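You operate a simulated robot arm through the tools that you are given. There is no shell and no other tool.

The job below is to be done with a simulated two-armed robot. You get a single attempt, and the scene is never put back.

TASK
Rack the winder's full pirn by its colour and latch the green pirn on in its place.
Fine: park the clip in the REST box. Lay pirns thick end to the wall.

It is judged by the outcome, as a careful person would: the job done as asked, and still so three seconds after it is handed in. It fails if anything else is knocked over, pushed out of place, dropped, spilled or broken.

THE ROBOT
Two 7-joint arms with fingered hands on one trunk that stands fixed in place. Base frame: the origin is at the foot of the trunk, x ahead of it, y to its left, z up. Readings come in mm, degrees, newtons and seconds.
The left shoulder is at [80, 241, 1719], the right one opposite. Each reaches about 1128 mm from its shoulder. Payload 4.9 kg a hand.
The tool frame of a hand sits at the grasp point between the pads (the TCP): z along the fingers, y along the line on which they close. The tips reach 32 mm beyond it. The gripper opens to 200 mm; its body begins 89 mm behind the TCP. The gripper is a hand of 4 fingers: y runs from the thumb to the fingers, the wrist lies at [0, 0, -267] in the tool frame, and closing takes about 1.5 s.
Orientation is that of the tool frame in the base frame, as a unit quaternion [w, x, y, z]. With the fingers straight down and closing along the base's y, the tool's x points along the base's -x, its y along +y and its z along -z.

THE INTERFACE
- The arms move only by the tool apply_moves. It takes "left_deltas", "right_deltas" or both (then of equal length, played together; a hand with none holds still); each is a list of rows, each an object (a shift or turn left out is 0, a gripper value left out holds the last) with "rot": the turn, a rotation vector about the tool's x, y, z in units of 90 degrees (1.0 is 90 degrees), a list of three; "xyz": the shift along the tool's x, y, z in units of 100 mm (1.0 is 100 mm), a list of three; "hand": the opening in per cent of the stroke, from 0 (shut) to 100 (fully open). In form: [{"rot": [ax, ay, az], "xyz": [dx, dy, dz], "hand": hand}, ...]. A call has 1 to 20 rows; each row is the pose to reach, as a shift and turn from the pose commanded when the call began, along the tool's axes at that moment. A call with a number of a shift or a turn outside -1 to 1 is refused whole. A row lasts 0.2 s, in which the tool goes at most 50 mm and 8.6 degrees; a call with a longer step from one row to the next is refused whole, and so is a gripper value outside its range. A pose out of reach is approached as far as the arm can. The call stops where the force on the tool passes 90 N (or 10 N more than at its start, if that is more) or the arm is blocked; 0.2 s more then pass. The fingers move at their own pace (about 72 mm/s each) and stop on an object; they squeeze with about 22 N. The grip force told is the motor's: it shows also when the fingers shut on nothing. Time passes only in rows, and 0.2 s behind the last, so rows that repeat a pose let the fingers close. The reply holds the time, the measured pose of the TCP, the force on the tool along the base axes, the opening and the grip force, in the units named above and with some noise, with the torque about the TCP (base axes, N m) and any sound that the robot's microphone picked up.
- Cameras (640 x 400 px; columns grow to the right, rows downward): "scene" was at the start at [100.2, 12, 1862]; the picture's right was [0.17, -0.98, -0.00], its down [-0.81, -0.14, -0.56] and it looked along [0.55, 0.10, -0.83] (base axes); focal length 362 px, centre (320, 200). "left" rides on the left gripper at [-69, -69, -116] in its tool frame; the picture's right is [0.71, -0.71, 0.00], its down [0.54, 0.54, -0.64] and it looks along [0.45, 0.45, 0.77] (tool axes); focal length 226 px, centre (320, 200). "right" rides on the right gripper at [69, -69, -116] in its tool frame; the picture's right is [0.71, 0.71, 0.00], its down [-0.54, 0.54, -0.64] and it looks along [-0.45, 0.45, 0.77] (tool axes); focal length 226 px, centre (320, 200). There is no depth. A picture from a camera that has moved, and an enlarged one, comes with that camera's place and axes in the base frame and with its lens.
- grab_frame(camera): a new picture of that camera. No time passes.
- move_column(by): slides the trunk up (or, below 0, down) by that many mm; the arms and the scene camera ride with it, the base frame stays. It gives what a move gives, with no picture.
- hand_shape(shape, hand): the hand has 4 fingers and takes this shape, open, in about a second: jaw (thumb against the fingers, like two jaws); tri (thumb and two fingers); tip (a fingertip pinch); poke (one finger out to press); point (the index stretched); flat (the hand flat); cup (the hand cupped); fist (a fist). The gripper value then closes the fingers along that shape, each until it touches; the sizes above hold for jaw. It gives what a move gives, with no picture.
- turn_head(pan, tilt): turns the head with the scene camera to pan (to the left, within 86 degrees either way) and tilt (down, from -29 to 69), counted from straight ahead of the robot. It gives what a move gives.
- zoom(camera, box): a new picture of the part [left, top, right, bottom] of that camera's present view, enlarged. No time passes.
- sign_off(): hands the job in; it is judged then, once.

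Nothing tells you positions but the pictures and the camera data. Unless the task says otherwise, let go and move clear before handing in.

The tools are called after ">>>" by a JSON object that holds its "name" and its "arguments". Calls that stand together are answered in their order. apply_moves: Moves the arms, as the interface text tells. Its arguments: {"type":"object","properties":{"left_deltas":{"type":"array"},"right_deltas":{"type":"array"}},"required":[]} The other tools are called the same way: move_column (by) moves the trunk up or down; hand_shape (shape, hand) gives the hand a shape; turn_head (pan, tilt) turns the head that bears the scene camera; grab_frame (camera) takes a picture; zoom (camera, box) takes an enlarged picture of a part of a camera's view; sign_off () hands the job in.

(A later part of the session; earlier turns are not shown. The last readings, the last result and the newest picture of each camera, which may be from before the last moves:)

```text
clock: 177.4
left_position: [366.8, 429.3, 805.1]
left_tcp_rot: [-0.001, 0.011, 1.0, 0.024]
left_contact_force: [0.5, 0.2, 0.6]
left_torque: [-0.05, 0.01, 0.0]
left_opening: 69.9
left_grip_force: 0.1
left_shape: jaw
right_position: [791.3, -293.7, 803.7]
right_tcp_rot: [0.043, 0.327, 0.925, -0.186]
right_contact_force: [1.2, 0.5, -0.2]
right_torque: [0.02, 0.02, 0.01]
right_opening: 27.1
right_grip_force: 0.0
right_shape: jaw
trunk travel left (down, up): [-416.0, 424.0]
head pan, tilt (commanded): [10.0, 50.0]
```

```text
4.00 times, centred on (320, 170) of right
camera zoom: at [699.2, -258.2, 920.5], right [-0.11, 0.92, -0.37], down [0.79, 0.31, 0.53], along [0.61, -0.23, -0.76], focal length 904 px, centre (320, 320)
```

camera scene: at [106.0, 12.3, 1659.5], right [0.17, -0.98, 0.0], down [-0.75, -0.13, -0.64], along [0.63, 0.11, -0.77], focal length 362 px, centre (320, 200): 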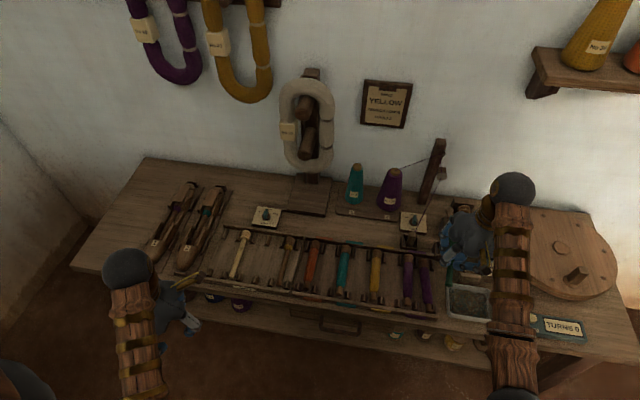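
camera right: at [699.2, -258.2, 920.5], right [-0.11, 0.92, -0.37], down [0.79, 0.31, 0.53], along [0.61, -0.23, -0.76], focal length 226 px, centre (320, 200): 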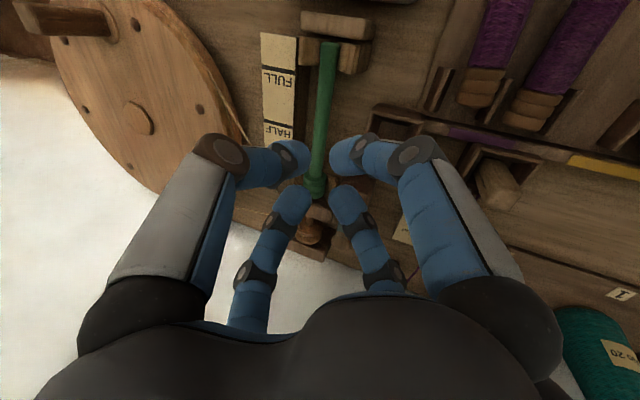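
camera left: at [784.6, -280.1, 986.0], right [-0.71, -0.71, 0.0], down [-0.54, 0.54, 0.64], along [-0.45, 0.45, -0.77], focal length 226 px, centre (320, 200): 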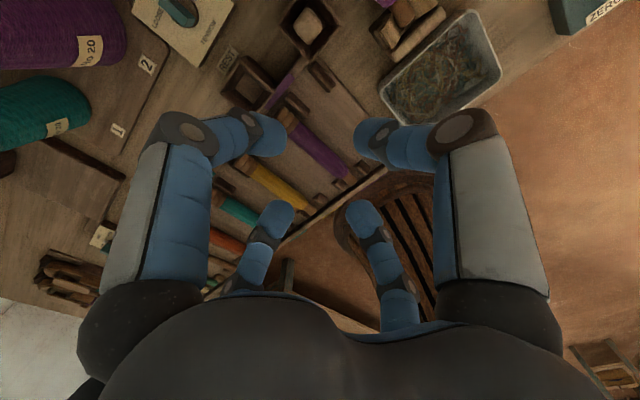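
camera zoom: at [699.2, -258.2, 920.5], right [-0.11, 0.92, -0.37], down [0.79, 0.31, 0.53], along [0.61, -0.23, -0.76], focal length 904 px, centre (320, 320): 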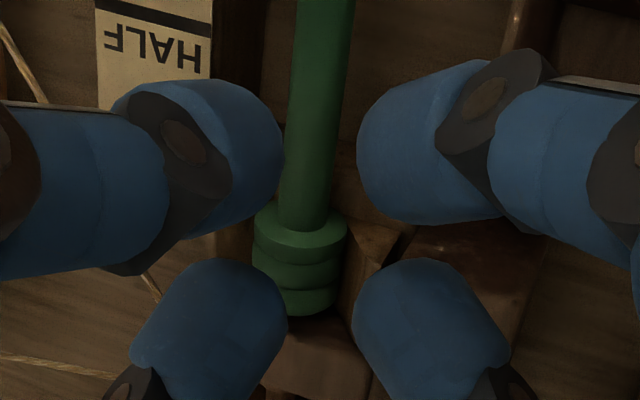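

The green pirn sits in the winder, thick end to the wall. I'll level the hand and look straight down to compare with how the first pirn sat.

>>> {"name": "apply_moves", "arguments": {"right_deltas": [{"rot": [-0.067, 0.048, 0.022], "xyz": [-0.15, -0.16, -0.12]}, {"rot": [-0.133, 0.095, 0.045], "xyz": [-0.3, -0.32, -0.24]}, {"rot": [-0.2, 0.143, 0.067], "xyz": [-0.443, -0.47, -0.368]}]}}

>>> {"name": "apply_moves", "arguments": {"right_deltas": [{"hand": 60}, {"hand": 100}, {"hand": 100}, {"hand": 100}, {"hand": 100}]}}

>>> {"name": "grab_frame", "arguments": {"camera": "right"}}

>>> {"name": "zoom", "arguments": {"camera": "right", "box": [250, 0, 420, 110]}}

>>> {"name": "zoom", "arguments": {"camera": "right", "box": [260, 100, 400, 220]}}

```text
clock: 178.2
left_position: [366.1, 428.2, 806.4]
left_tcp_rot: [-0.001, 0.011, 1.0, 0.024]
left_contact_force: [-0.3, 0.1, -0.5]
left_torque: [0.04, -0.03, -0.02]
left_opening: 69.9
left_grip_force: 0.1
left_shape: jaw
right_position: [796.9, -339.3, 860.4]
right_tcp_rot: [-0.001, 0.383, 0.924, 0.001]
right_contact_force: [-0.1, 0.2, -0.2]
right_torque: [0.02, 0.02, -0.02]
right_opening: 27.0
right_grip_force: 0.0
right_shape: jaw
trunk travel left (down, up): [-416.0, 424.0]
head pan, tilt (commanded): [10.0, 50.0]
```

```text
clock: 179.4
left_position: [366.0, 429.3, 805.6]
left_tcp_rot: [-0.001, 0.012, 1.0, 0.024]
left_contact_force: [0.2, -0.4, -0.2]
left_torque: [0.03, 0.0, -0.01]
left_opening: 69.7
left_grip_force: 0.1
left_shape: jaw
right_position: [798.0, -338.8, 862.0]
right_tcp_rot: [0.0, 0.384, 0.923, 0.0]
right_contact_force: [-1.3, 0.7, 0.4]
right_torque: [0.02, 0.01, 0.0]
right_opening: 195.2
right_grip_force: 0.0
right_shape: jaw
trunk travel left (down, up): [-416.0, 424.0]
head pan, tilt (commanded): [10.0, 50.0]
```

```text
taken
camera right: at [700.4, -339.1, 977.3], right [0.0, 1.0, 0.0], down [0.77, 0.0, 0.64], along [0.64, 0.0, -0.77], focal length 226 px, centre (320, 200)
```

right: 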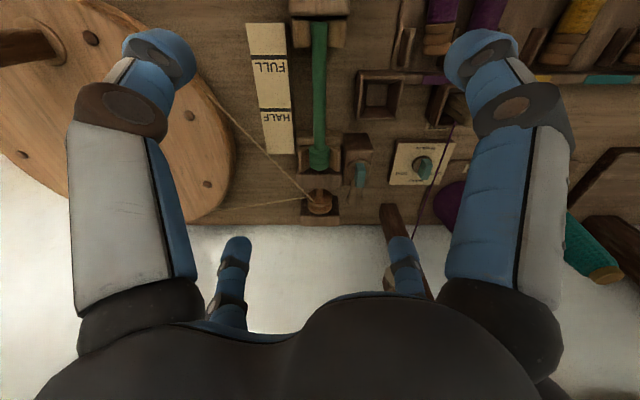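

```text
3.64 times, centred on (335, 55) of right
camera zoom: at [700.4, -339.1, 977.3], right [0.0, 1.0, 0.0], down [0.77, 0.0, 0.64], along [0.64, 0.0, -0.77], focal length 822 px, centre (266, 727)
```

zoom: 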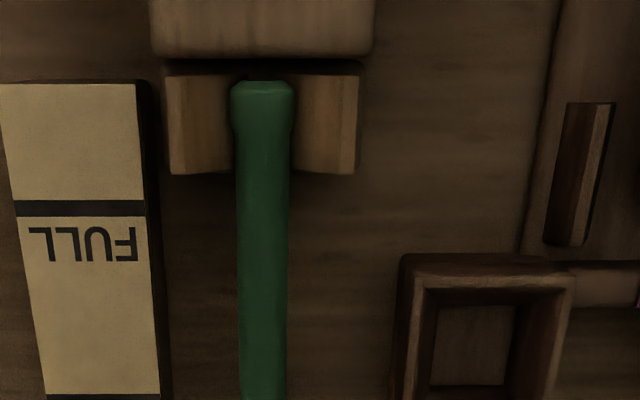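

```text
3.33 times, centred on (330, 160) of right
camera zoom: at [700.4, -339.1, 977.3], right [0.0, 1.0, 0.0], down [0.77, 0.0, 0.64], along [0.64, 0.0, -0.77], focal length 754 px, centre (287, 333)
```

zoom: 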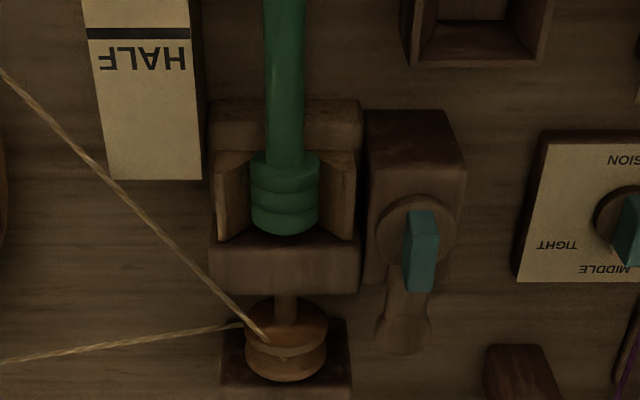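

The pirn is seated but ~4 mm short of the headstock. I'll use the poke finger to nudge its head flange toward the wall, then close the latch. First change shape and turn the hand.

>>> {"name": "hand_shape", "arguments": {"hand": "right", "shape": "poke"}}

>>> {"name": "apply_moves", "arguments": {"right_deltas": [{"rot": [0, 0, 0.09], "xyz": [-0.1, 0.1, 0.1]}, {"rot": [0, 0, 0.18], "xyz": [-0.19, 0.19, 0.2]}, {"rot": [0, 0, 0.27], "xyz": [-0.19, 0.19, 0.35]}, {"rot": [0, 0, 0.36], "xyz": [-0.19, 0.19, 0.5]}, {"rot": [0, 0, 0.45], "xyz": [-0.19, 0.19, 0.7]}, {"rot": [0, 0, 0.5], "xyz": [-0.19, 0.19, 0.9]}]}}

>>> {"name": "grab_frame", "arguments": {"camera": "right"}}

>>> {"name": "zoom", "arguments": {"camera": "right", "box": [240, 60, 400, 220]}}

```text
clock: 180.3
left_position: [366.5, 428.2, 806.6]
left_tcp_rot: [0.0, 0.012, 1.0, 0.023]
left_contact_force: [-0.2, -0.2, -1.0]
left_torque: [-0.02, 0.0, -0.03]
left_opening: 69.9
left_grip_force: 0.0
left_shape: jaw
right_position: [797.3, -339.1, 860.7]
right_tcp_rot: [0.0, 0.384, 0.923, 0.0]
right_contact_force: [0.6, -0.7, 0.1]
right_torque: [0.02, -0.03, 0.01]
right_opening: 0.0
right_grip_force: 0.1
right_shape: poke
trunk travel left (down, up): [-416.0, 424.0]
head pan, tilt (commanded): [10.0, 50.0]
```

```text
clock: 181.7
left_position: [366.4, 428.4, 805.8]
left_tcp_rot: [0.0, 0.011, 1.0, 0.024]
left_contact_force: [0.3, 0.1, 0.7]
left_torque: [0.02, -0.02, -0.01]
left_opening: 69.7
left_grip_force: 0.0
left_shape: jaw
right_position: [825.5, -339.1, 772.2]
right_tcp_rot: [-0.001, 0.709, 0.705, 0.002]
right_contact_force: [-0.7, 0.0, 0.0]
right_torque: [0.01, 0.0, 0.01]
right_opening: 0.2
right_grip_force: 0.1
right_shape: poke
trunk travel left (down, up): [-416.0, 424.0]
head pan, tilt (commanded): [10.0, 50.0]
```

```text
taken
camera right: at [756.3, -269.9, 888.3], right [0.71, 0.7, 0.0], down [0.54, -0.54, 0.64], along [0.45, -0.46, -0.77], focal length 226 px, centre (320, 200)
```

right: 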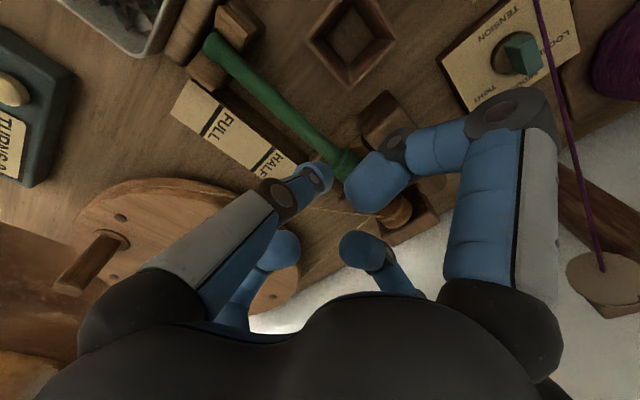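

```text
2.50 times, centred on (320, 140) of right
camera zoom: at [756.3, -269.9, 888.3], right [0.71, 0.7, 0.0], down [0.54, -0.54, 0.64], along [0.45, -0.46, -0.77], focal length 565 px, centre (320, 350)
```

zoom: 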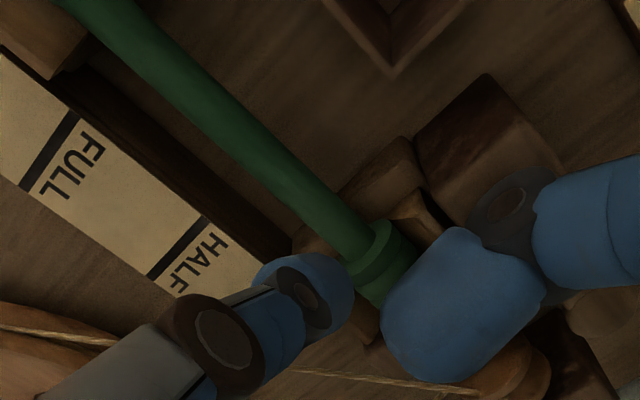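

Lowering the fingertip just above the stem, south of the flange.

>>> {"name": "apply_moves", "arguments": {"right_deltas": [{"xyz": [0.005, -0.03, 0.2]}, {"xyz": [0.005, -0.03, 0.33]}, {"xyz": [0.005, -0.03, 0.4]}]}}

>>> {"name": "apply_moves", "arguments": {"right_deltas": [{"xyz": [0, 0.04, 0]}, {"xyz": [0, 0.08, 0]}, {"xyz": [0, 0.11, 0]}, {"xyz": [0, 0.13, 0]}]}}

>>> {"name": "zoom", "arguments": {"camera": "right", "box": [240, 80, 400, 220]}}

```text
clock: 182.5
left_position: [367.3, 428.3, 806.5]
left_tcp_rot: [0.0, 0.011, 1.0, 0.023]
left_contact_force: [-0.6, 0.1, 0.0]
left_torque: [0.01, -0.02, 0.01]
left_opening: 70.2
left_grip_force: 0.0
left_shape: jaw
right_position: [822.3, -339.3, 732.7]
right_tcp_rot: [-0.001, 0.708, 0.707, 0.001]
right_contact_force: [-0.5, -0.2, 1.4]
right_torque: [0.01, -0.01, 0.0]
right_opening: 0.1
right_grip_force: 0.1
right_shape: poke
trunk travel left (down, up): [-416.0, 424.0]
head pan, tilt (commanded): [10.0, 50.0]
```

```text
clock: 183.5
left_position: [367.4, 427.4, 807.0]
left_tcp_rot: [0.0, 0.011, 1.0, 0.024]
left_contact_force: [0.1, 0.8, 0.1]
left_torque: [0.0, 0.02, 0.01]
left_opening: 70.2
left_grip_force: 0.0
left_shape: jaw
right_position: [835.1, -339.2, 732.4]
right_tcp_rot: [-0.001, 0.708, 0.706, 0.0]
right_contact_force: [-0.2, -0.3, 0.1]
right_torque: [0.01, -0.01, 0.0]
right_opening: 0.2
right_grip_force: 0.1
right_shape: poke
trunk travel left (down, up): [-416.0, 424.0]
head pan, tilt (commanded): [10.0, 50.0]
```

```text
2.86 times, centred on (320, 150) of right
camera zoom: at [765.7, -269.7, 848.0], right [0.71, 0.71, 0.0], down [0.54, -0.54, 0.64], along [0.45, -0.45, -0.77], focal length 646 px, centre (320, 343)
```

zoom: 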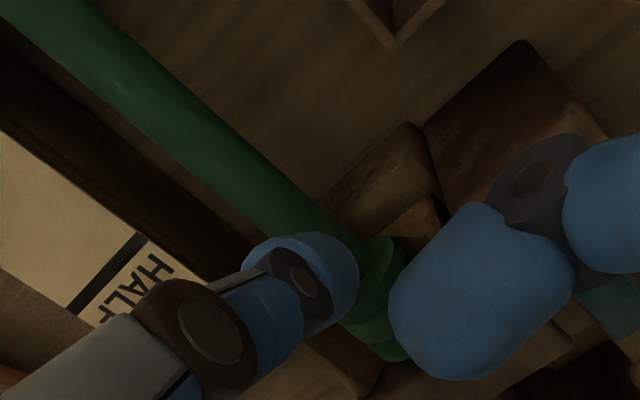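

>>> {"name": "apply_moves", "arguments": {"right_deltas": [{"xyz": [0, 0.015, 0]}, {"xyz": [0, 0.03, 0]}, {"xyz": [0, 0.045, 0]}]}}

>>> {"name": "apply_moves", "arguments": {"right_deltas": [{"xyz": [0, 0.015, 0]}, {"xyz": [0, 0.03, 0]}]}}

```text
clock: 184.3
left_position: [367.5, 427.2, 807.9]
left_tcp_rot: [0.0, 0.011, 1.0, 0.023]
left_contact_force: [-0.3, -0.4, 0.4]
left_torque: [0.01, 0.03, 0.02]
left_opening: 70.1
left_grip_force: 0.0
left_shape: jaw
right_position: [838.1, -339.1, 731.0]
right_tcp_rot: [-0.001, 0.708, 0.707, 0.001]
right_contact_force: [0.0, 0.3, 0.1]
right_torque: [-0.01, 0.01, -0.03]
right_opening: 0.1
right_grip_force: 0.0
right_shape: poke
trunk travel left (down, up): [-416.0, 424.0]
head pan, tilt (commanded): [10.0, 50.0]
```

```text
clock: 184.9
left_position: [365.7, 429.2, 806.1]
left_tcp_rot: [0.0, 0.012, 1.0, 0.023]
left_contact_force: [0.0, -0.5, 0.7]
left_torque: [0.0, 0.01, -0.02]
left_opening: 70.1
left_grip_force: 0.1
left_shape: jaw
right_position: [841.0, -339.7, 730.9]
right_tcp_rot: [0.0, 0.707, 0.707, 0.001]
right_contact_force: [0.7, 0.5, 0.2]
right_torque: [0.0, -0.04, 0.01]
right_opening: 0.0
right_grip_force: 0.0
right_shape: poke
trunk travel left (down, up): [-416.0, 424.0]
head pan, tilt (commanded): [10.0, 50.0]
```

>>> {"name": "zoom", "arguments": {"camera": "right", "box": [260, 100, 380, 210]}}

>>> {"name": "apply_moves", "arguments": {"right_deltas": [{"xyz": [0, 0.015, 0]}, {"xyz": [0, 0.03, 0]}]}}

>>> {"name": "zoom", "arguments": {"camera": "right", "box": [260, 100, 380, 210]}}

```text
3.64 times, centred on (320, 155) of right
camera zoom: at [772.0, -270.0, 848.4], right [0.71, 0.71, 0.0], down [0.54, -0.54, 0.64], along [0.45, -0.45, -0.77], focal length 822 px, centre (320, 364)
```

zoom: 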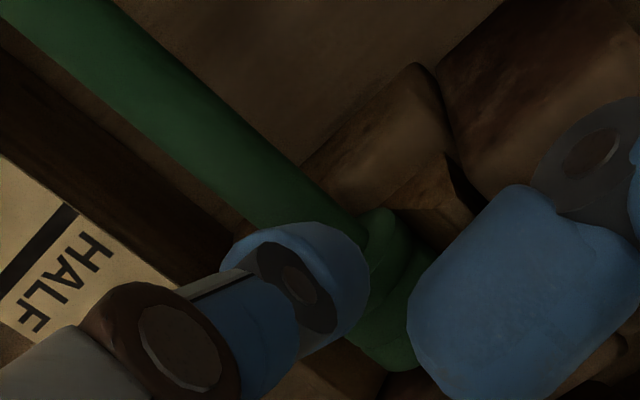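

```text
clock: 185.5
left_position: [367.2, 428.0, 805.9]
left_tcp_rot: [0.0, 0.011, 1.0, 0.024]
left_contact_force: [1.1, 0.1, -0.7]
left_torque: [0.02, 0.01, -0.01]
left_opening: 70.2
left_grip_force: 0.1
left_shape: jaw
right_position: [840.4, -338.7, 732.5]
right_tcp_rot: [0.0, 0.707, 0.707, 0.001]
right_contact_force: [-0.2, -0.4, 0.1]
right_torque: [0.01, -0.01, 0.02]
right_opening: 0.2
right_grip_force: 0.1
right_shape: poke
right hand out of reach, approached as far as the arm can: row 1, 2
trunk travel left (down, up): [-416.0, 424.0]
head pan, tilt (commanded): [10.0, 50.0]
```

```text
3.64 times, centred on (320, 155) of right
camera zoom: at [772.5, -269.8, 849.7], right [0.71, 0.71, 0.0], down [0.54, -0.54, 0.64], along [0.45, -0.45, -0.77], focal length 822 px, centre (320, 364)
```

zoom: 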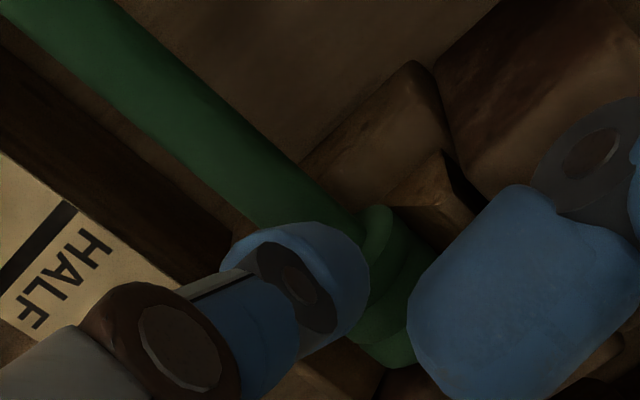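

The arm is at its reach limit at this trunk height. I'll back up slightly, then lower the trunk.

>>> {"name": "apply_moves", "arguments": {"right_deltas": [{"xyz": [0, -0.05, -0.1]}, {"xyz": [0, -0.1, -0.25]}, {"xyz": [0, -0.15, -0.45]}]}}

```text
clock: 186.3
left_position: [365.8, 429.5, 805.6]
left_tcp_rot: [0.0, 0.011, 1.0, 0.023]
left_contact_force: [-0.2, 0.0, 0.4]
left_torque: [-0.01, 0.02, -0.07]
left_opening: 70.0
left_grip_force: 0.0
left_shape: jaw
right_position: [851.6, -342.1, 766.0]
right_tcp_rot: [-0.002, 0.708, 0.707, 0.0]
right_contact_force: [-0.4, 0.5, -0.4]
right_torque: [-0.03, 0.0, 0.02]
right_opening: 0.0
right_grip_force: 0.1
right_shape: poke
right hand out of reach, approached as far as the arm can: row 1, 2, 3
trunk travel left (down, up): [-416.0, 424.0]
head pan, tilt (commanded): [10.0, 50.0]
```

The arm is locked straight, so I'll lift everything clear by raising the trunk, then free the elbow in open air.

>>> {"name": "move_column", "arguments": {"by": 200}}

>>> {"name": "grab_frame", "arguments": {"camera": "scene"}}

>>> {"name": "grab_frame", "arguments": {"camera": "right"}}

```text
clock: 188.5
left_position: [367.2, 427.8, 1006.2]
left_tcp_rot: [-0.001, 0.012, 1.0, 0.023]
left_contact_force: [0.0, -0.2, -0.1]
left_torque: [-0.02, 0.02, -0.02]
left_opening: 69.7
left_grip_force: 0.1
left_shape: jaw
right_position: [853.0, -342.5, 965.2]
right_tcp_rot: [-0.003, 0.708, 0.706, 0.0]
right_contact_force: [0.9, -0.7, 0.0]
right_torque: [-0.02, 0.02, -0.01]
right_opening: 0.2
right_grip_force: 0.0
right_shape: poke
trunk travel left (down, up): [-616.0, 224.0]
head pan, tilt (commanded): [10.0, 50.0]
```

```text
taken
camera scene: at [106.1, 13.0, 1859.4], right [0.17, -0.98, 0.0], down [-0.75, -0.13, -0.64], along [0.63, 0.11, -0.77], focal length 362 px, centre (320, 200)
```

scene: 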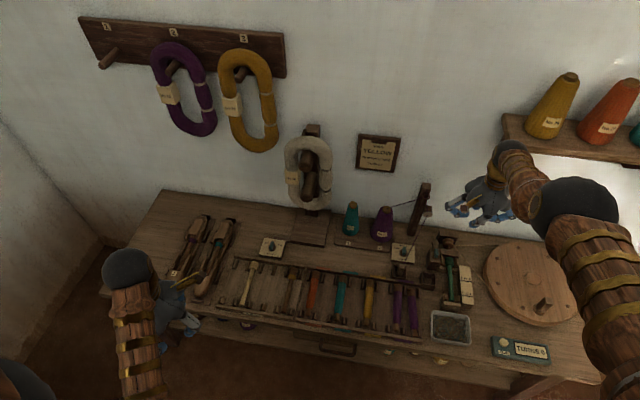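

```text
taken
camera right: at [784.9, -273.4, 1082.0], right [0.71, 0.71, 0.0], down [0.54, -0.54, 0.64], along [0.45, -0.45, -0.77], focal length 226 px, centre (320, 200)
```

right: 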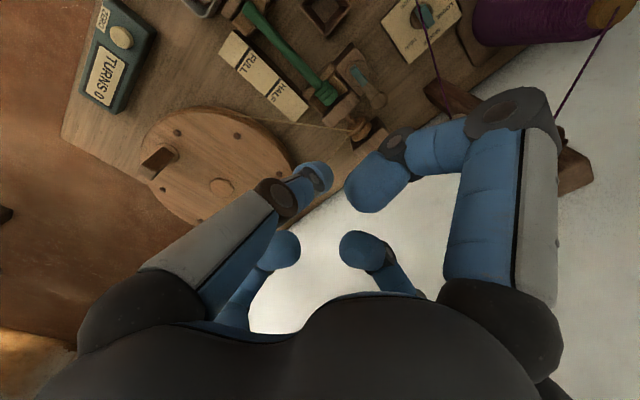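

>>> {"name": "apply_moves", "arguments": {"right_deltas": [{"xyz": [0, -0.33, -0.33]}, {"xyz": [0, -0.66, -0.66]}, {"xyz": [0, -1.0, -1.0]}]}}

```text
clock: 189.3
left_position: [366.4, 428.5, 1006.0]
left_tcp_rot: [-0.001, 0.011, 1.0, 0.024]
left_contact_force: [0.3, -0.4, 0.2]
left_torque: [0.0, 0.03, -0.01]
left_opening: 69.9
left_grip_force: 0.0
left_shape: jaw
right_position: [870.7, -361.8, 1021.6]
right_tcp_rot: [-0.004, 0.708, 0.706, -0.003]
right_contact_force: [-1.1, 1.1, -0.5]
right_torque: [-0.03, -0.04, 0.03]
right_opening: 0.0
right_grip_force: 0.1
right_shape: poke
right hand out of reach, approached as far as the arm can: row 1, 2, 3
trunk travel left (down, up): [-616.0, 224.0]
head pan, tilt (commanded): [10.0, 50.0]
```

>>> {"name": "apply_moves", "arguments": {"right_deltas": [{"rot": [-0.09, 0, 0], "xyz": [0, -0.1, 0]}, {"rot": [-0.18, 0, 0], "xyz": [0, -0.2, 0]}, {"rot": [-0.27, 0, 0], "xyz": [0, -0.3, 0]}, {"rot": [-0.36, 0, 0], "xyz": [0, -0.4, 0]}, {"rot": [-0.45, 0, 0], "xyz": [0, -0.5, 0]}, {"rot": [-0.54, 0, 0], "xyz": [0, -0.6, 0]}]}}

>>> {"name": "grab_frame", "arguments": {"camera": "scene"}}

```text
clock: 190.7
left_position: [365.3, 428.9, 1006.1]
left_tcp_rot: [-0.001, 0.012, 1.0, 0.024]
left_contact_force: [0.0, 0.2, 0.2]
left_torque: [-0.02, -0.01, 0.01]
left_opening: 70.0
left_grip_force: 0.0
left_shape: jaw
right_position: [957.5, -405.7, 915.9]
right_tcp_rot: [0.29, 0.648, 0.641, 0.291]
right_contact_force: [0.8, -0.5, 1.1]
right_torque: [0.0, 0.15, -0.02]
right_opening: 0.0
right_grip_force: 0.0
right_shape: poke
right hand out of reach, approached as far as the arm can: row 1, 2, 3, 4, 5, 6
trunk travel left (down, up): [-616.0, 224.0]
head pan, tilt (commanded): [10.0, 50.0]
```

```text
taken
camera scene: at [105.3, 11.6, 1859.6], right [0.17, -0.98, 0.0], down [-0.75, -0.13, -0.64], along [0.63, 0.11, -0.77], focal length 362 px, centre (320, 200)
```

scene: 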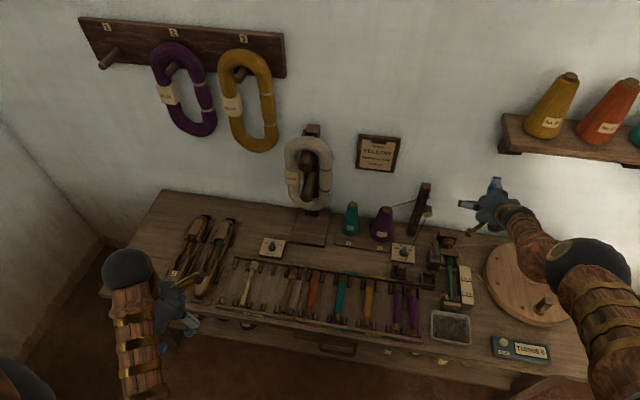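

>>> {"name": "apply_moves", "arguments": {"right_deltas": [{"rot": [-0.06, 0, 0], "xyz": [0, -0.22, -0.25]}, {"rot": [-0.12, 0, 0], "xyz": [0, -0.44, -0.5]}, {"rot": [-0.18, 0, 0], "xyz": [0, -0.66, -0.75]}, {"rot": [-0.24, 0, 0], "xyz": [0, -0.8, -0.95]}, {"rot": [-0.3, 0, 0], "xyz": [0, -0.8, -0.95]}]}}

>>> {"name": "grab_frame", "arguments": {"camera": "scene"}}

```text
clock: 191.9
left_position: [365.1, 429.2, 1005.9]
left_tcp_rot: [-0.001, 0.011, 1.0, 0.024]
left_contact_force: [-0.6, -0.3, 0.4]
left_torque: [-0.03, 0.01, 0.01]
left_opening: 69.8
left_grip_force: 0.1
left_shape: jaw
right_position: [869.2, -418.8, 877.2]
right_tcp_rot: [0.433, 0.56, 0.557, 0.434]
right_contact_force: [0.4, -0.8, 0.0]
right_torque: [-0.03, 0.04, 0.0]
right_opening: 0.0
right_grip_force: 0.2
right_shape: poke
right hand out of reach, approached as far as the arm can: row 1, 2, 3, 4, 5
trunk travel left (down, up): [-616.0, 224.0]
head pan, tilt (commanded): [10.0, 50.0]
```

```text
taken
camera scene: at [105.4, 12.7, 1859.6], right [0.17, -0.98, 0.0], down [-0.75, -0.13, -0.64], along [0.63, 0.11, -0.77], focal length 362 px, centre (320, 200)
```

scene: 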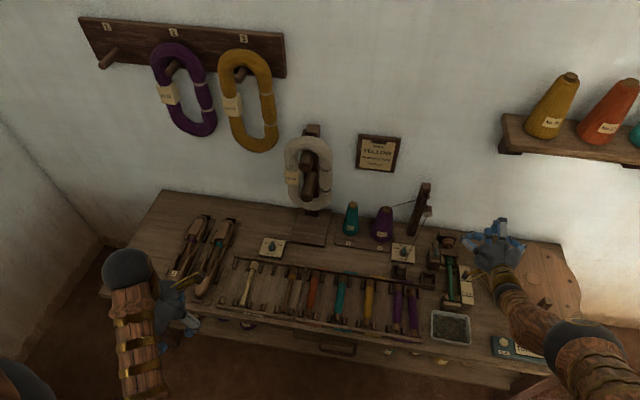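

>>> {"name": "apply_moves", "arguments": {"right_deltas": [{"rot": [0, 0, -0.09], "xyz": [0, 0.1, -0.15]}, {"rot": [0, 0, -0.18], "xyz": [0, 0.2, -0.3]}, {"rot": [0, 0, -0.27], "xyz": [0, 0.3, -0.45]}, {"rot": [0, 0, -0.36], "xyz": [0, 0.4, -0.6]}, {"rot": [0, 0, -0.45], "xyz": [0, 0.5, -0.75]}, {"rot": [0, 0, -0.54], "xyz": [0, 0.6, -0.9]}]}}

```text
clock: 193.3
left_position: [366.0, 429.8, 1006.5]
left_tcp_rot: [-0.001, 0.01, 1.0, 0.024]
left_contact_force: [-1.0, 0.5, 0.1]
left_torque: [-0.02, -0.08, 0.01]
left_opening: 70.1
left_grip_force: 0.0
left_shape: jaw
right_position: [800.5, -413.7, 957.6]
right_tcp_rot: [0.572, 0.279, 0.74, 0.218]
right_contact_force: [2.6, 5.4, 2.0]
right_torque: [-0.17, 0.18, -0.58]
right_opening: 0.0
right_grip_force: 0.1
right_shape: poke
right hand out of reach, approached as far as the arm can: row 1, 2, 3
trunk travel left (down, up): [-616.0, 224.0]
head pan, tilt (commanded): [10.0, 50.0]
```

Unlocked – the elbow is bent again. I'll bring the hand back and turn it to fingers-down.

>>> {"name": "apply_moves", "arguments": {"right_deltas": [{"rot": [0.062, 0.07, 0], "xyz": [0.02, -0.018, -0.107]}, {"rot": [0.124, 0.14, 0], "xyz": [0.042, -0.036, -0.215]}, {"rot": [0.185, 0.21, 0], "xyz": [0.063, -0.055, -0.323]}, {"rot": [0.247, 0.28, 0], "xyz": [0.084, -0.073, -0.43]}, {"rot": [0.309, 0.35, 0], "xyz": [0.105, -0.091, -0.538]}, {"rot": [0.371, 0.42, 0], "xyz": [0.127, -0.109, -0.645]}, {"rot": [0.432, 0.489, 0], "xyz": [0.148, -0.127, -0.753]}, {"rot": [0.494, 0.559, 0], "xyz": [0.169, -0.146, -0.86]}, {"rot": [0.556, 0.629, 0], "xyz": [0.19, -0.164, -0.968]}]}}

>>> {"name": "grab_frame", "arguments": {"camera": "scene"}}

```text
clock: 195.3
left_position: [367.9, 428.3, 1005.8]
left_tcp_rot: [-0.001, 0.011, 1.0, 0.024]
left_contact_force: [-0.5, -0.3, 0.1]
left_torque: [0.0, 0.03, 0.02]
left_opening: 69.9
left_grip_force: 0.0
left_shape: jaw
right_position: [701.5, -418.6, 957.3]
right_tcp_rot: [-0.002, 0.355, 0.935, -0.001]
right_contact_force: [0.2, 0.7, -0.6]
right_torque: [0.04, 0.05, -0.02]
right_opening: 0.0
right_grip_force: 0.1
right_shape: poke
trunk travel left (down, up): [-616.0, 224.0]
head pan, tilt (commanded): [10.0, 50.0]
```

```text
taken
camera scene: at [107.4, 13.1, 1859.4], right [0.17, -0.98, 0.0], down [-0.76, -0.13, -0.64], along [0.63, 0.11, -0.77], focal length 362 px, centre (320, 200)
```

scene: 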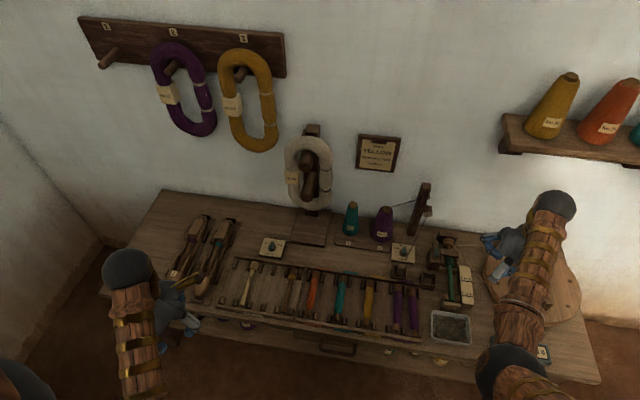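

Recovered. I'll check the winder and racks from here before continuing.

>>> {"name": "zoom", "arguments": {"camera": "scene", "box": [410, 220, 490, 320]}}

>>> {"name": "zoom", "arguments": {"camera": "scene", "box": [360, 240, 440, 345]}}

>>> {"name": "zoom", "arguments": {"camera": "scene", "box": [425, 225, 475, 260]}}

```text
4.00 times, centred on (450, 270) of scene
camera zoom: at [107.4, 13.1, 1859.4], right [0.17, -0.98, 0.0], down [-0.76, -0.13, -0.64], along [0.63, 0.11, -0.77], focal length 1447 px, centre (-200, -80)
```

zoom: 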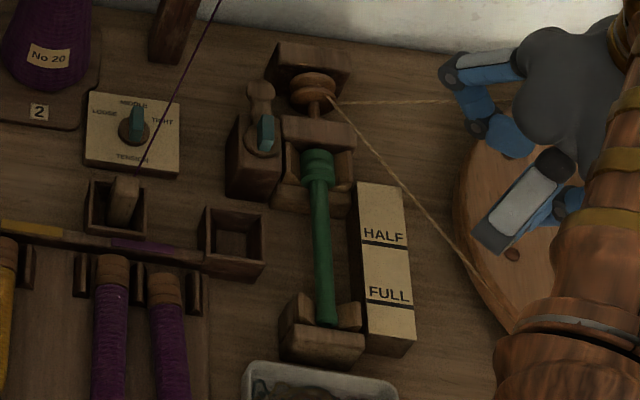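

```text
3.81 times, centred on (400, 292) of scene
camera zoom: at [107.4, 13.1, 1859.4], right [0.17, -0.98, 0.0], down [-0.76, -0.13, -0.64], along [0.63, 0.11, -0.77], focal length 1378 px, centre (15, -152)
```

zoom: 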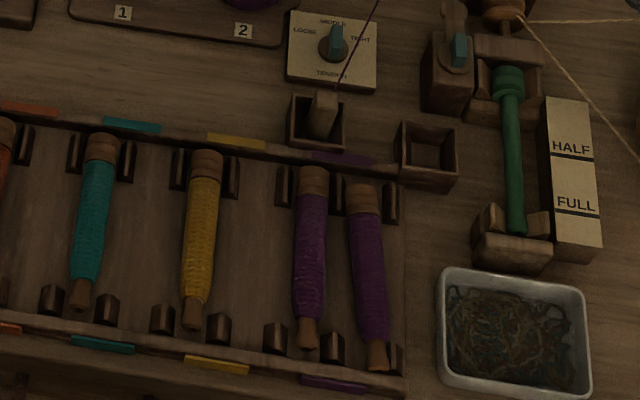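

```text
11.43 times, centred on (450, 242) of scene
camera zoom: at [107.4, 13.1, 1859.4], right [0.17, -0.98, 0.0], down [-0.76, -0.13, -0.64], along [0.63, 0.11, -0.77], focal length 4134 px, centre (-1166, -286)
```

zoom: 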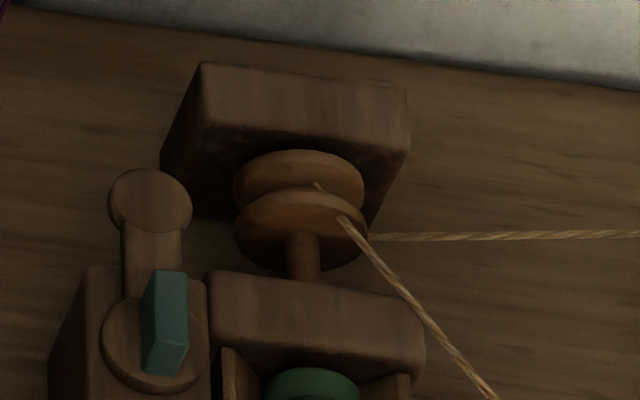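

Everything is in order: the green pirn's head is in its cradle by the headstock and the latch is still open. Now I'll work the trunk and arm down to the latch again, keeping well inside reach.

>>> {"name": "apply_moves", "arguments": {"right_deltas": [{"rot": [0, 0, 0.09], "xyz": [-0.042, 0.314, -0.14]}, {"rot": [0, 0, 0.18], "xyz": [-0.085, 0.628, -0.28]}, {"rot": [0, 0, 0.27], "xyz": [-0.127, 0.942, -0.43]}]}}

>>> {"name": "apply_moves", "arguments": {"right_deltas": [{"rot": [0, 0, 0.09], "xyz": [0.1, 0.2, 0]}, {"rot": [0, 0, 0.18], "xyz": [0.15, 0.4, 0]}, {"rot": [0, 0, 0.268], "xyz": [0.15, 0.55, -0.05]}]}}

>>> {"name": "move_column", "arguments": {"by": -140}}

```text
clock: 196.1
left_position: [366.7, 428.3, 1005.3]
left_tcp_rot: [0.0, 0.012, 1.0, 0.023]
left_contact_force: [0.8, -0.7, 0.4]
left_torque: [0.0, -0.01, -0.05]
left_opening: 70.0
left_grip_force: 0.0
left_shape: jaw
right_position: [772.7, -355.6, 999.8]
right_tcp_rot: [-0.002, 0.544, 0.839, -0.002]
right_contact_force: [0.0, 0.1, -0.8]
right_torque: [0.01, 0.02, 0.0]
right_opening: 0.0
right_grip_force: 0.0
right_shape: poke
trunk travel left (down, up): [-616.0, 224.0]
head pan, tilt (commanded): [10.0, 50.0]
```

```text
clock: 196.9
left_position: [367.0, 428.3, 1006.4]
left_tcp_rot: [0.0, 0.011, 1.0, 0.023]
left_contact_force: [0.5, -0.3, -0.6]
left_torque: [0.04, 0.0, 0.0]
left_opening: 70.2
left_grip_force: 0.1
left_shape: jaw
right_position: [815.5, -318.8, 1003.6]
right_tcp_rot: [-0.001, 0.708, 0.706, -0.001]
right_contact_force: [0.2, -0.5, -0.3]
right_torque: [0.0, 0.03, 0.02]
right_opening: 0.0
right_grip_force: 0.1
right_shape: poke
trunk travel left (down, up): [-616.0, 224.0]
head pan, tilt (commanded): [10.0, 50.0]
```

```text
clock: 198.5
left_position: [366.5, 428.7, 866.4]
left_tcp_rot: [-0.001, 0.011, 1.0, 0.024]
left_contact_force: [0.0, 0.6, 0.4]
left_torque: [-0.01, 0.01, 0.03]
left_opening: 70.0
left_grip_force: 0.0
left_shape: jaw
right_position: [815.5, -319.9, 864.7]
right_tcp_rot: [0.0, 0.707, 0.707, -0.001]
right_contact_force: [-0.5, -0.6, -0.3]
right_torque: [0.0, -0.01, 0.0]
right_opening: 0.1
right_grip_force: 0.1
right_shape: poke
trunk travel left (down, up): [-476.0, 364.0]
head pan, tilt (commanded): [10.0, 50.0]
```

>>> {"name": "apply_moves", "arguments": {"right_deltas": [{"xyz": [0, 0.08, -0.35]}, {"xyz": [0, 0.16, -0.7]}, {"xyz": [0, 0.25, -1.0]}]}}

>>> {"name": "move_column", "arguments": {"by": -130}}

>>> {"name": "apply_moves", "arguments": {"right_deltas": [{"xyz": [0, 0.08, -0.25]}, {"xyz": [0, 0.16, -0.5]}]}}

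>>> {"name": "move_column", "arguments": {"by": -100}}

>>> {"name": "grab_frame", "arguments": {"camera": "right"}}

>>> {"name": "zoom", "arguments": {"camera": "right", "box": [240, 60, 400, 220]}}

```text
clock: 199.3
left_position: [367.2, 429.6, 866.1]
left_tcp_rot: [0.0, 0.011, 1.0, 0.023]
left_contact_force: [0.2, -0.2, 0.8]
left_torque: [-0.01, 0.05, -0.02]
left_opening: 69.9
left_grip_force: 0.1
left_shape: jaw
right_position: [841.3, -321.4, 964.1]
right_tcp_rot: [-0.001, 0.707, 0.707, -0.001]
right_contact_force: [-0.5, 0.4, 0.6]
right_torque: [-0.02, -0.02, -0.01]
right_opening: 0.3
right_grip_force: 0.2
right_shape: poke
trunk travel left (down, up): [-476.0, 364.0]
head pan, tilt (commanded): [10.0, 50.0]
```

```text
clock: 200.9
left_position: [365.8, 428.1, 737.1]
left_tcp_rot: [0.0, 0.011, 1.0, 0.024]
left_contact_force: [0.2, -0.7, -0.9]
left_torque: [0.02, -0.03, -0.05]
left_opening: 69.8
left_grip_force: 0.0
left_shape: jaw
right_position: [842.1, -320.6, 834.2]
right_tcp_rot: [0.0, 0.708, 0.707, 0.0]
right_contact_force: [-0.7, -0.3, 0.6]
right_torque: [-0.03, -0.03, 0.03]
right_opening: 0.1
right_grip_force: 0.1
right_shape: poke
trunk travel left (down, up): [-346.0, 494.0]
head pan, tilt (commanded): [10.0, 50.0]
```

```text
clock: 201.5
left_position: [367.0, 428.4, 735.5]
left_tcp_rot: [0.0, 0.012, 1.0, 0.023]
left_contact_force: [-0.1, 0.1, 0.4]
left_torque: [-0.04, 0.03, 0.01]
left_opening: 70.2
left_grip_force: 0.0
left_shape: jaw
right_position: [858.0, -320.9, 883.9]
right_tcp_rot: [-0.002, 0.707, 0.707, 0.0]
right_contact_force: [0.7, 0.7, -0.2]
right_torque: [-0.01, -0.01, -0.01]
right_opening: 0.0
right_grip_force: 0.2
right_shape: poke
trunk travel left (down, up): [-346.0, 494.0]
head pan, tilt (commanded): [10.0, 50.0]
```

```text
clock: 202.8
left_position: [366.4, 428.0, 636.3]
left_tcp_rot: [-0.001, 0.012, 1.0, 0.024]
left_contact_force: [-0.1, -0.6, -0.2]
left_torque: [-0.02, -0.02, -0.04]
left_opening: 69.9
left_grip_force: 0.0
left_shape: jaw
right_position: [856.1, -320.9, 785.1]
right_tcp_rot: [-0.001, 0.707, 0.708, 0.0]
right_contact_force: [0.1, 0.8, 0.1]
right_torque: [-0.01, 0.02, -0.03]
right_opening: 0.0
right_grip_force: 0.0
right_shape: poke
trunk travel left (down, up): [-246.0, 594.0]
head pan, tilt (commanded): [10.0, 50.0]
```

```text
taken
camera right: at [788.9, -251.6, 901.7], right [0.71, 0.71, 0.0], down [0.54, -0.54, 0.64], along [0.45, -0.45, -0.77], focal length 226 px, centre (320, 200)
```

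right: 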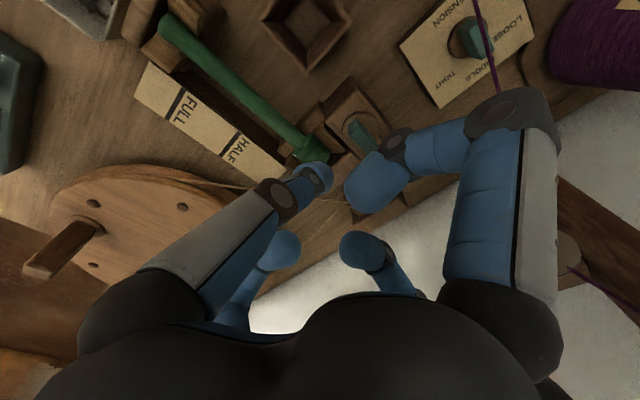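

```text
2.50 times, centred on (320, 140) of right
camera zoom: at [788.9, -251.6, 901.7], right [0.71, 0.71, 0.0], down [0.54, -0.54, 0.64], along [0.45, -0.45, -0.77], focal length 565 px, centre (320, 350)
```

zoom: 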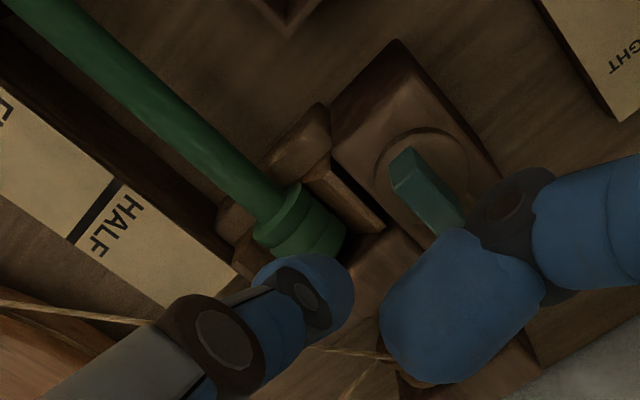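

Descending beside the handle's east side, south end.

>>> {"name": "apply_moves", "arguments": {"right_deltas": [{"xyz": [0.12, 0.1, 0.1]}, {"xyz": [0.12, 0.1, 0.25]}, {"xyz": [0.12, 0.1, 0.38]}, {"xyz": [0.12, 0.1, 0.44]}]}}

>>> {"name": "zoom", "arguments": {"camera": "right", "box": [260, 100, 400, 220]}}

```text
clock: 203.8
left_position: [366.8, 427.7, 636.8]
left_tcp_rot: [0.0, 0.012, 1.0, 0.024]
left_contact_force: [-0.1, -0.2, -0.4]
left_torque: [0.01, 0.01, -0.01]
left_opening: 70.1
left_grip_force: 0.1
left_shape: jaw
right_position: [867.8, -308.9, 740.5]
right_tcp_rot: [-0.001, 0.707, 0.707, -0.002]
right_contact_force: [0.1, -0.2, -0.4]
right_torque: [0.01, -0.01, -0.03]
right_opening: 0.1
right_grip_force: 0.1
right_shape: poke
trunk travel left (down, up): [-246.0, 594.0]
head pan, tilt (commanded): [10.0, 50.0]
```

```text
3.33 times, centred on (330, 160) of right
camera zoom: at [798.9, -239.2, 857.1], right [0.71, 0.71, 0.0], down [0.54, -0.54, 0.64], along [0.45, -0.45, -0.77], focal length 754 px, centre (287, 333)
```

zoom: 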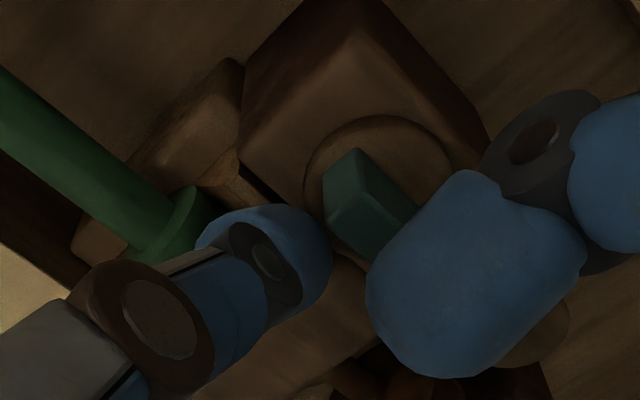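

>>> {"name": "apply_moves", "arguments": {"right_deltas": [{"xyz": [0.04, -0.008, 0]}, {"xyz": [0.076, -0.015, 0]}, {"xyz": [0.1, -0.04, 0]}, {"xyz": [0.12, -0.065, 0]}, {"xyz": [0.15, -0.085, 0]}, {"xyz": [0.179, -0.098, 0]}]}}

>>> {"name": "zoom", "arguments": {"camera": "right", "box": [260, 100, 400, 220]}}

```text
clock: 205.2
left_position: [366.2, 429.1, 636.3]
left_tcp_rot: [0.0, 0.012, 1.0, 0.023]
left_contact_force: [0.0, -0.4, 0.2]
left_torque: [0.0, -0.03, -0.02]
left_opening: 70.1
left_grip_force: 0.0
left_shape: jaw
right_position: [857.3, -290.9, 740.4]
right_tcp_rot: [0.0, 0.707, 0.707, -0.001]
right_contact_force: [0.1, -1.0, -0.2]
right_torque: [0.0, 0.01, -0.03]
right_opening: 0.2
right_grip_force: 0.0
right_shape: poke
trunk travel left (down, up): [-246.0, 594.0]
head pan, tilt (commanded): [10.0, 50.0]
```

```text
3.33 times, centred on (330, 160) of right
camera zoom: at [789.2, -221.3, 857.5], right [0.71, 0.71, 0.0], down [0.54, -0.54, 0.64], along [0.45, -0.45, -0.77], focal length 754 px, centre (287, 333)
```

zoom: 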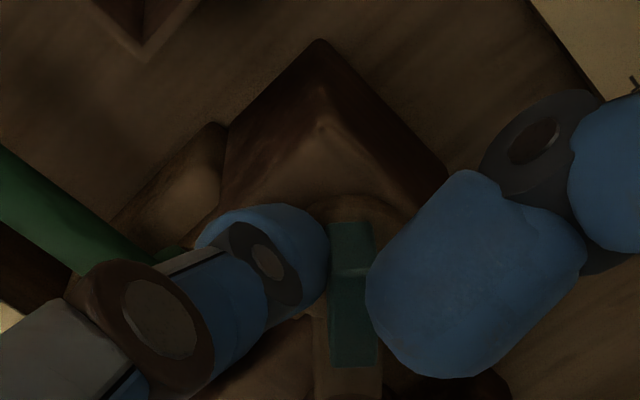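

The handle is turning (about 45°). Continuing to close.

>>> {"name": "apply_moves", "arguments": {"right_deltas": [{"xyz": [0.035, -0.007, 0]}, {"xyz": [0.066, -0.01, 0]}, {"xyz": [0.1, -0.005, 0]}, {"xyz": [0.132, 0.003, 0]}, {"xyz": [0.15, 0.012, 0]}, {"xyz": [0.165, 0.02, 0]}]}}

>>> {"name": "zoom", "arguments": {"camera": "right", "box": [260, 100, 400, 220]}}

```text
clock: 206.6
left_position: [367.4, 428.1, 636.3]
left_tcp_rot: [0.0, 0.012, 1.0, 0.023]
left_contact_force: [0.1, 0.4, -0.5]
left_torque: [0.02, 0.0, 0.02]
left_opening: 69.9
left_grip_force: 0.0
left_shape: jaw
right_position: [859.6, -274.6, 741.1]
right_tcp_rot: [-0.001, 0.707, 0.707, -0.001]
right_contact_force: [-1.7, -0.1, 0.0]
right_torque: [-0.01, 0.05, -0.05]
right_opening: 0.0
right_grip_force: 0.1
right_shape: poke
trunk travel left (down, up): [-246.0, 594.0]
head pan, tilt (commanded): [10.0, 50.0]
```

```text
3.33 times, centred on (330, 160) of right
camera zoom: at [791.0, -205.3, 857.6], right [0.71, 0.71, 0.0], down [0.54, -0.54, 0.64], along [0.45, -0.45, -0.77], focal length 754 px, centre (287, 333)
```

zoom: 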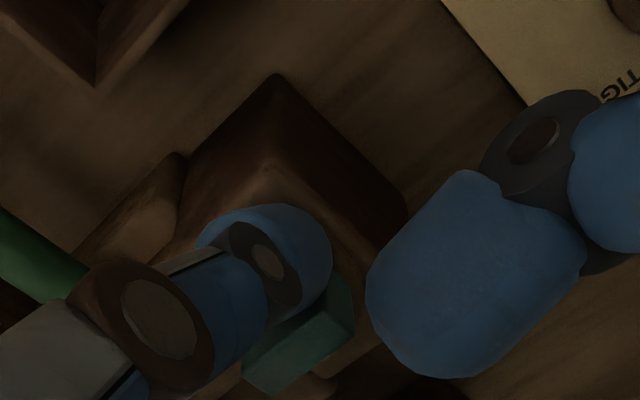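

Now it lies east–west. A final gentle push to make sure it's against its stop.

>>> {"name": "apply_moves", "arguments": {"right_deltas": [{"xyz": [0.005, 0.015, 0]}, {"xyz": [0.008, 0.03, 0]}]}}

```text
clock: 207.2
left_position: [367.3, 427.5, 635.9]
left_tcp_rot: [-0.001, 0.011, 1.0, 0.024]
left_contact_force: [0.5, 0.2, -0.1]
left_torque: [-0.01, -0.02, 0.02]
left_opening: 70.2
left_grip_force: 0.1
left_shape: jaw
right_position: [860.4, -274.3, 741.5]
right_tcp_rot: [-0.001, 0.707, 0.707, -0.002]
right_contact_force: [-10.1, -1.1, 1.6]
right_torque: [-0.04, 0.25, -0.04]
right_opening: 0.0
right_grip_force: 0.0
right_shape: poke
trunk travel left (down, up): [-246.0, 594.0]
head pan, tilt (commanded): [10.0, 50.0]
```

It's against the stop (10 N). Backing off and lifting to inspect.

>>> {"name": "apply_moves", "arguments": {"right_deltas": [{"xyz": [0, -0.08, 0]}, {"xyz": [0, -0.12, -0.2]}, {"xyz": [0, -0.12, -0.5]}, {"xyz": [0.1, -0.2, -0.75]}]}}

>>> {"name": "grab_frame", "arguments": {"camera": "right"}}

>>> {"name": "zoom", "arguments": {"camera": "right", "box": [220, 60, 380, 200]}}

>>> {"name": "zoom", "arguments": {"camera": "scene", "box": [420, 130, 540, 260]}}

```text
clock: 208.2
left_position: [366.8, 428.5, 635.6]
left_tcp_rot: [-0.001, 0.012, 1.0, 0.025]
left_contact_force: [0.1, -0.4, -0.2]
left_torque: [-0.01, 0.02, 0.02]
left_opening: 70.1
left_grip_force: 0.0
left_shape: jaw
right_position: [842.0, -262.3, 816.4]
right_tcp_rot: [-0.001, 0.707, 0.707, -0.001]
right_contact_force: [-0.5, 0.3, -0.8]
right_torque: [0.02, -0.05, -0.02]
right_opening: 0.2
right_grip_force: 0.0
right_shape: poke
trunk travel left (down, up): [-246.0, 594.0]
head pan, tilt (commanded): [10.0, 50.0]
```

```text
taken
camera right: at [773.8, -193.9, 932.9], right [0.71, 0.71, 0.0], down [0.54, -0.54, 0.64], along [0.45, -0.46, -0.77], focal length 226 px, centre (320, 200)
```

right: 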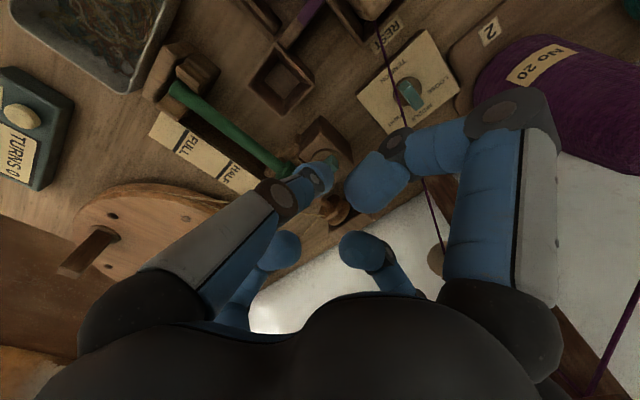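

```text
2.86 times, centred on (300, 130) of right
camera zoom: at [773.8, -193.9, 932.9], right [0.71, 0.71, 0.0], down [0.54, -0.54, 0.64], along [0.45, -0.46, -0.77], focal length 646 px, centre (377, 400)
```

zoom: 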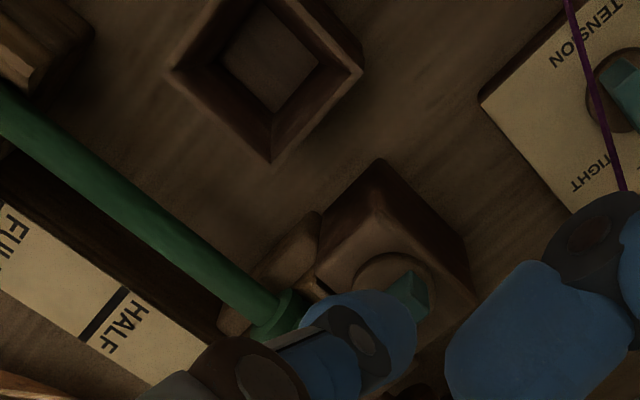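

```text
3.08 times, centred on (480, 195) of scene
camera zoom: at [105.1, 13.7, 1489.5], right [0.17, -0.98, 0.0], down [-0.75, -0.13, -0.64], along [0.63, 0.11, -0.77], focal length 1113 px, centre (-172, 215)
```

zoom: 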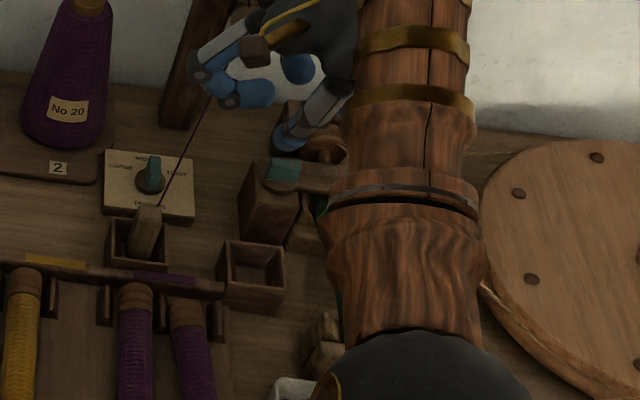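

The latch arm lies across the pirn's butt, closed. I'll raise the trunk and retract the right hand to look at the whole result.

>>> {"name": "move_column", "arguments": {"by": 200}}

>>> {"name": "apply_moves", "arguments": {"right_deltas": [{"xyz": [-0.2, -0.25, 0.3]}, {"xyz": [-0.4, -0.5, 0.6]}, {"xyz": [-0.6, -0.75, 0.9]}]}}

>>> {"name": "apply_moves", "arguments": {"right_deltas": [{"xyz": [-0.25, -0.25, 0.2]}, {"xyz": [-0.5, -0.5, 0.4]}, {"xyz": [-0.75, -0.75, 0.6]}]}}

>>> {"name": "grab_frame", "arguments": {"camera": "scene"}}

```text
clock: 210.4
left_position: [366.3, 428.4, 835.6]
left_tcp_rot: [0.0, 0.012, 1.0, 0.023]
left_contact_force: [0.5, -0.3, -0.1]
left_torque: [0.0, 0.01, 0.0]
left_opening: 69.9
left_grip_force: 0.1
left_shape: jaw
right_position: [842.5, -263.2, 1016.5]
right_tcp_rot: [-0.001, 0.707, 0.707, 0.0]
right_contact_force: [0.6, 0.2, 0.3]
right_torque: [0.02, -0.04, 0.03]
right_opening: 0.0
right_grip_force: 0.1
right_shape: poke
trunk travel left (down, up): [-446.0, 394.0]
head pan, tilt (commanded): [10.0, 50.0]
```

```text
clock: 211.2
left_position: [366.0, 428.4, 837.0]
left_tcp_rot: [-0.001, 0.012, 1.0, 0.024]
left_contact_force: [-0.6, -1.1, 0.8]
left_torque: [0.0, -0.02, 0.03]
left_opening: 69.8
left_grip_force: 0.1
left_shape: jaw
right_position: [767.8, -322.9, 925.5]
right_tcp_rot: [-0.001, 0.706, 0.708, 0.0]
right_contact_force: [-0.9, -0.4, 0.7]
right_torque: [-0.03, 0.02, -0.05]
right_opening: 0.0
right_grip_force: 0.1
right_shape: poke
trunk travel left (down, up): [-446.0, 394.0]
head pan, tilt (commanded): [10.0, 50.0]
```

```text
clock: 212.0
left_position: [366.6, 427.8, 836.5]
left_tcp_rot: [0.0, 0.011, 1.0, 0.025]
left_contact_force: [0.3, 0.8, 0.4]
left_torque: [-0.03, -0.01, -0.01]
left_opening: 70.0
left_grip_force: 0.2
left_shape: jaw
right_position: [691.6, -397.4, 866.8]
right_tcp_rot: [-0.001, 0.706, 0.708, 0.0]
right_contact_force: [0.3, -0.7, 0.1]
right_torque: [-0.02, -0.02, 0.0]
right_opening: 0.3
right_grip_force: 0.0
right_shape: poke
trunk travel left (down, up): [-446.0, 394.0]
head pan, tilt (commanded): [10.0, 50.0]
```

```text
taken
camera scene: at [105.3, 12.4, 1689.6], right [0.17, -0.98, 0.0], down [-0.75, -0.13, -0.64], along [0.63, 0.11, -0.77], focal length 362 px, centre (320, 200)
```

scene: 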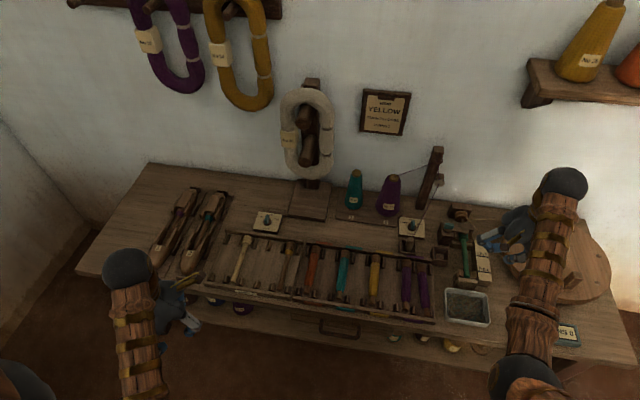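

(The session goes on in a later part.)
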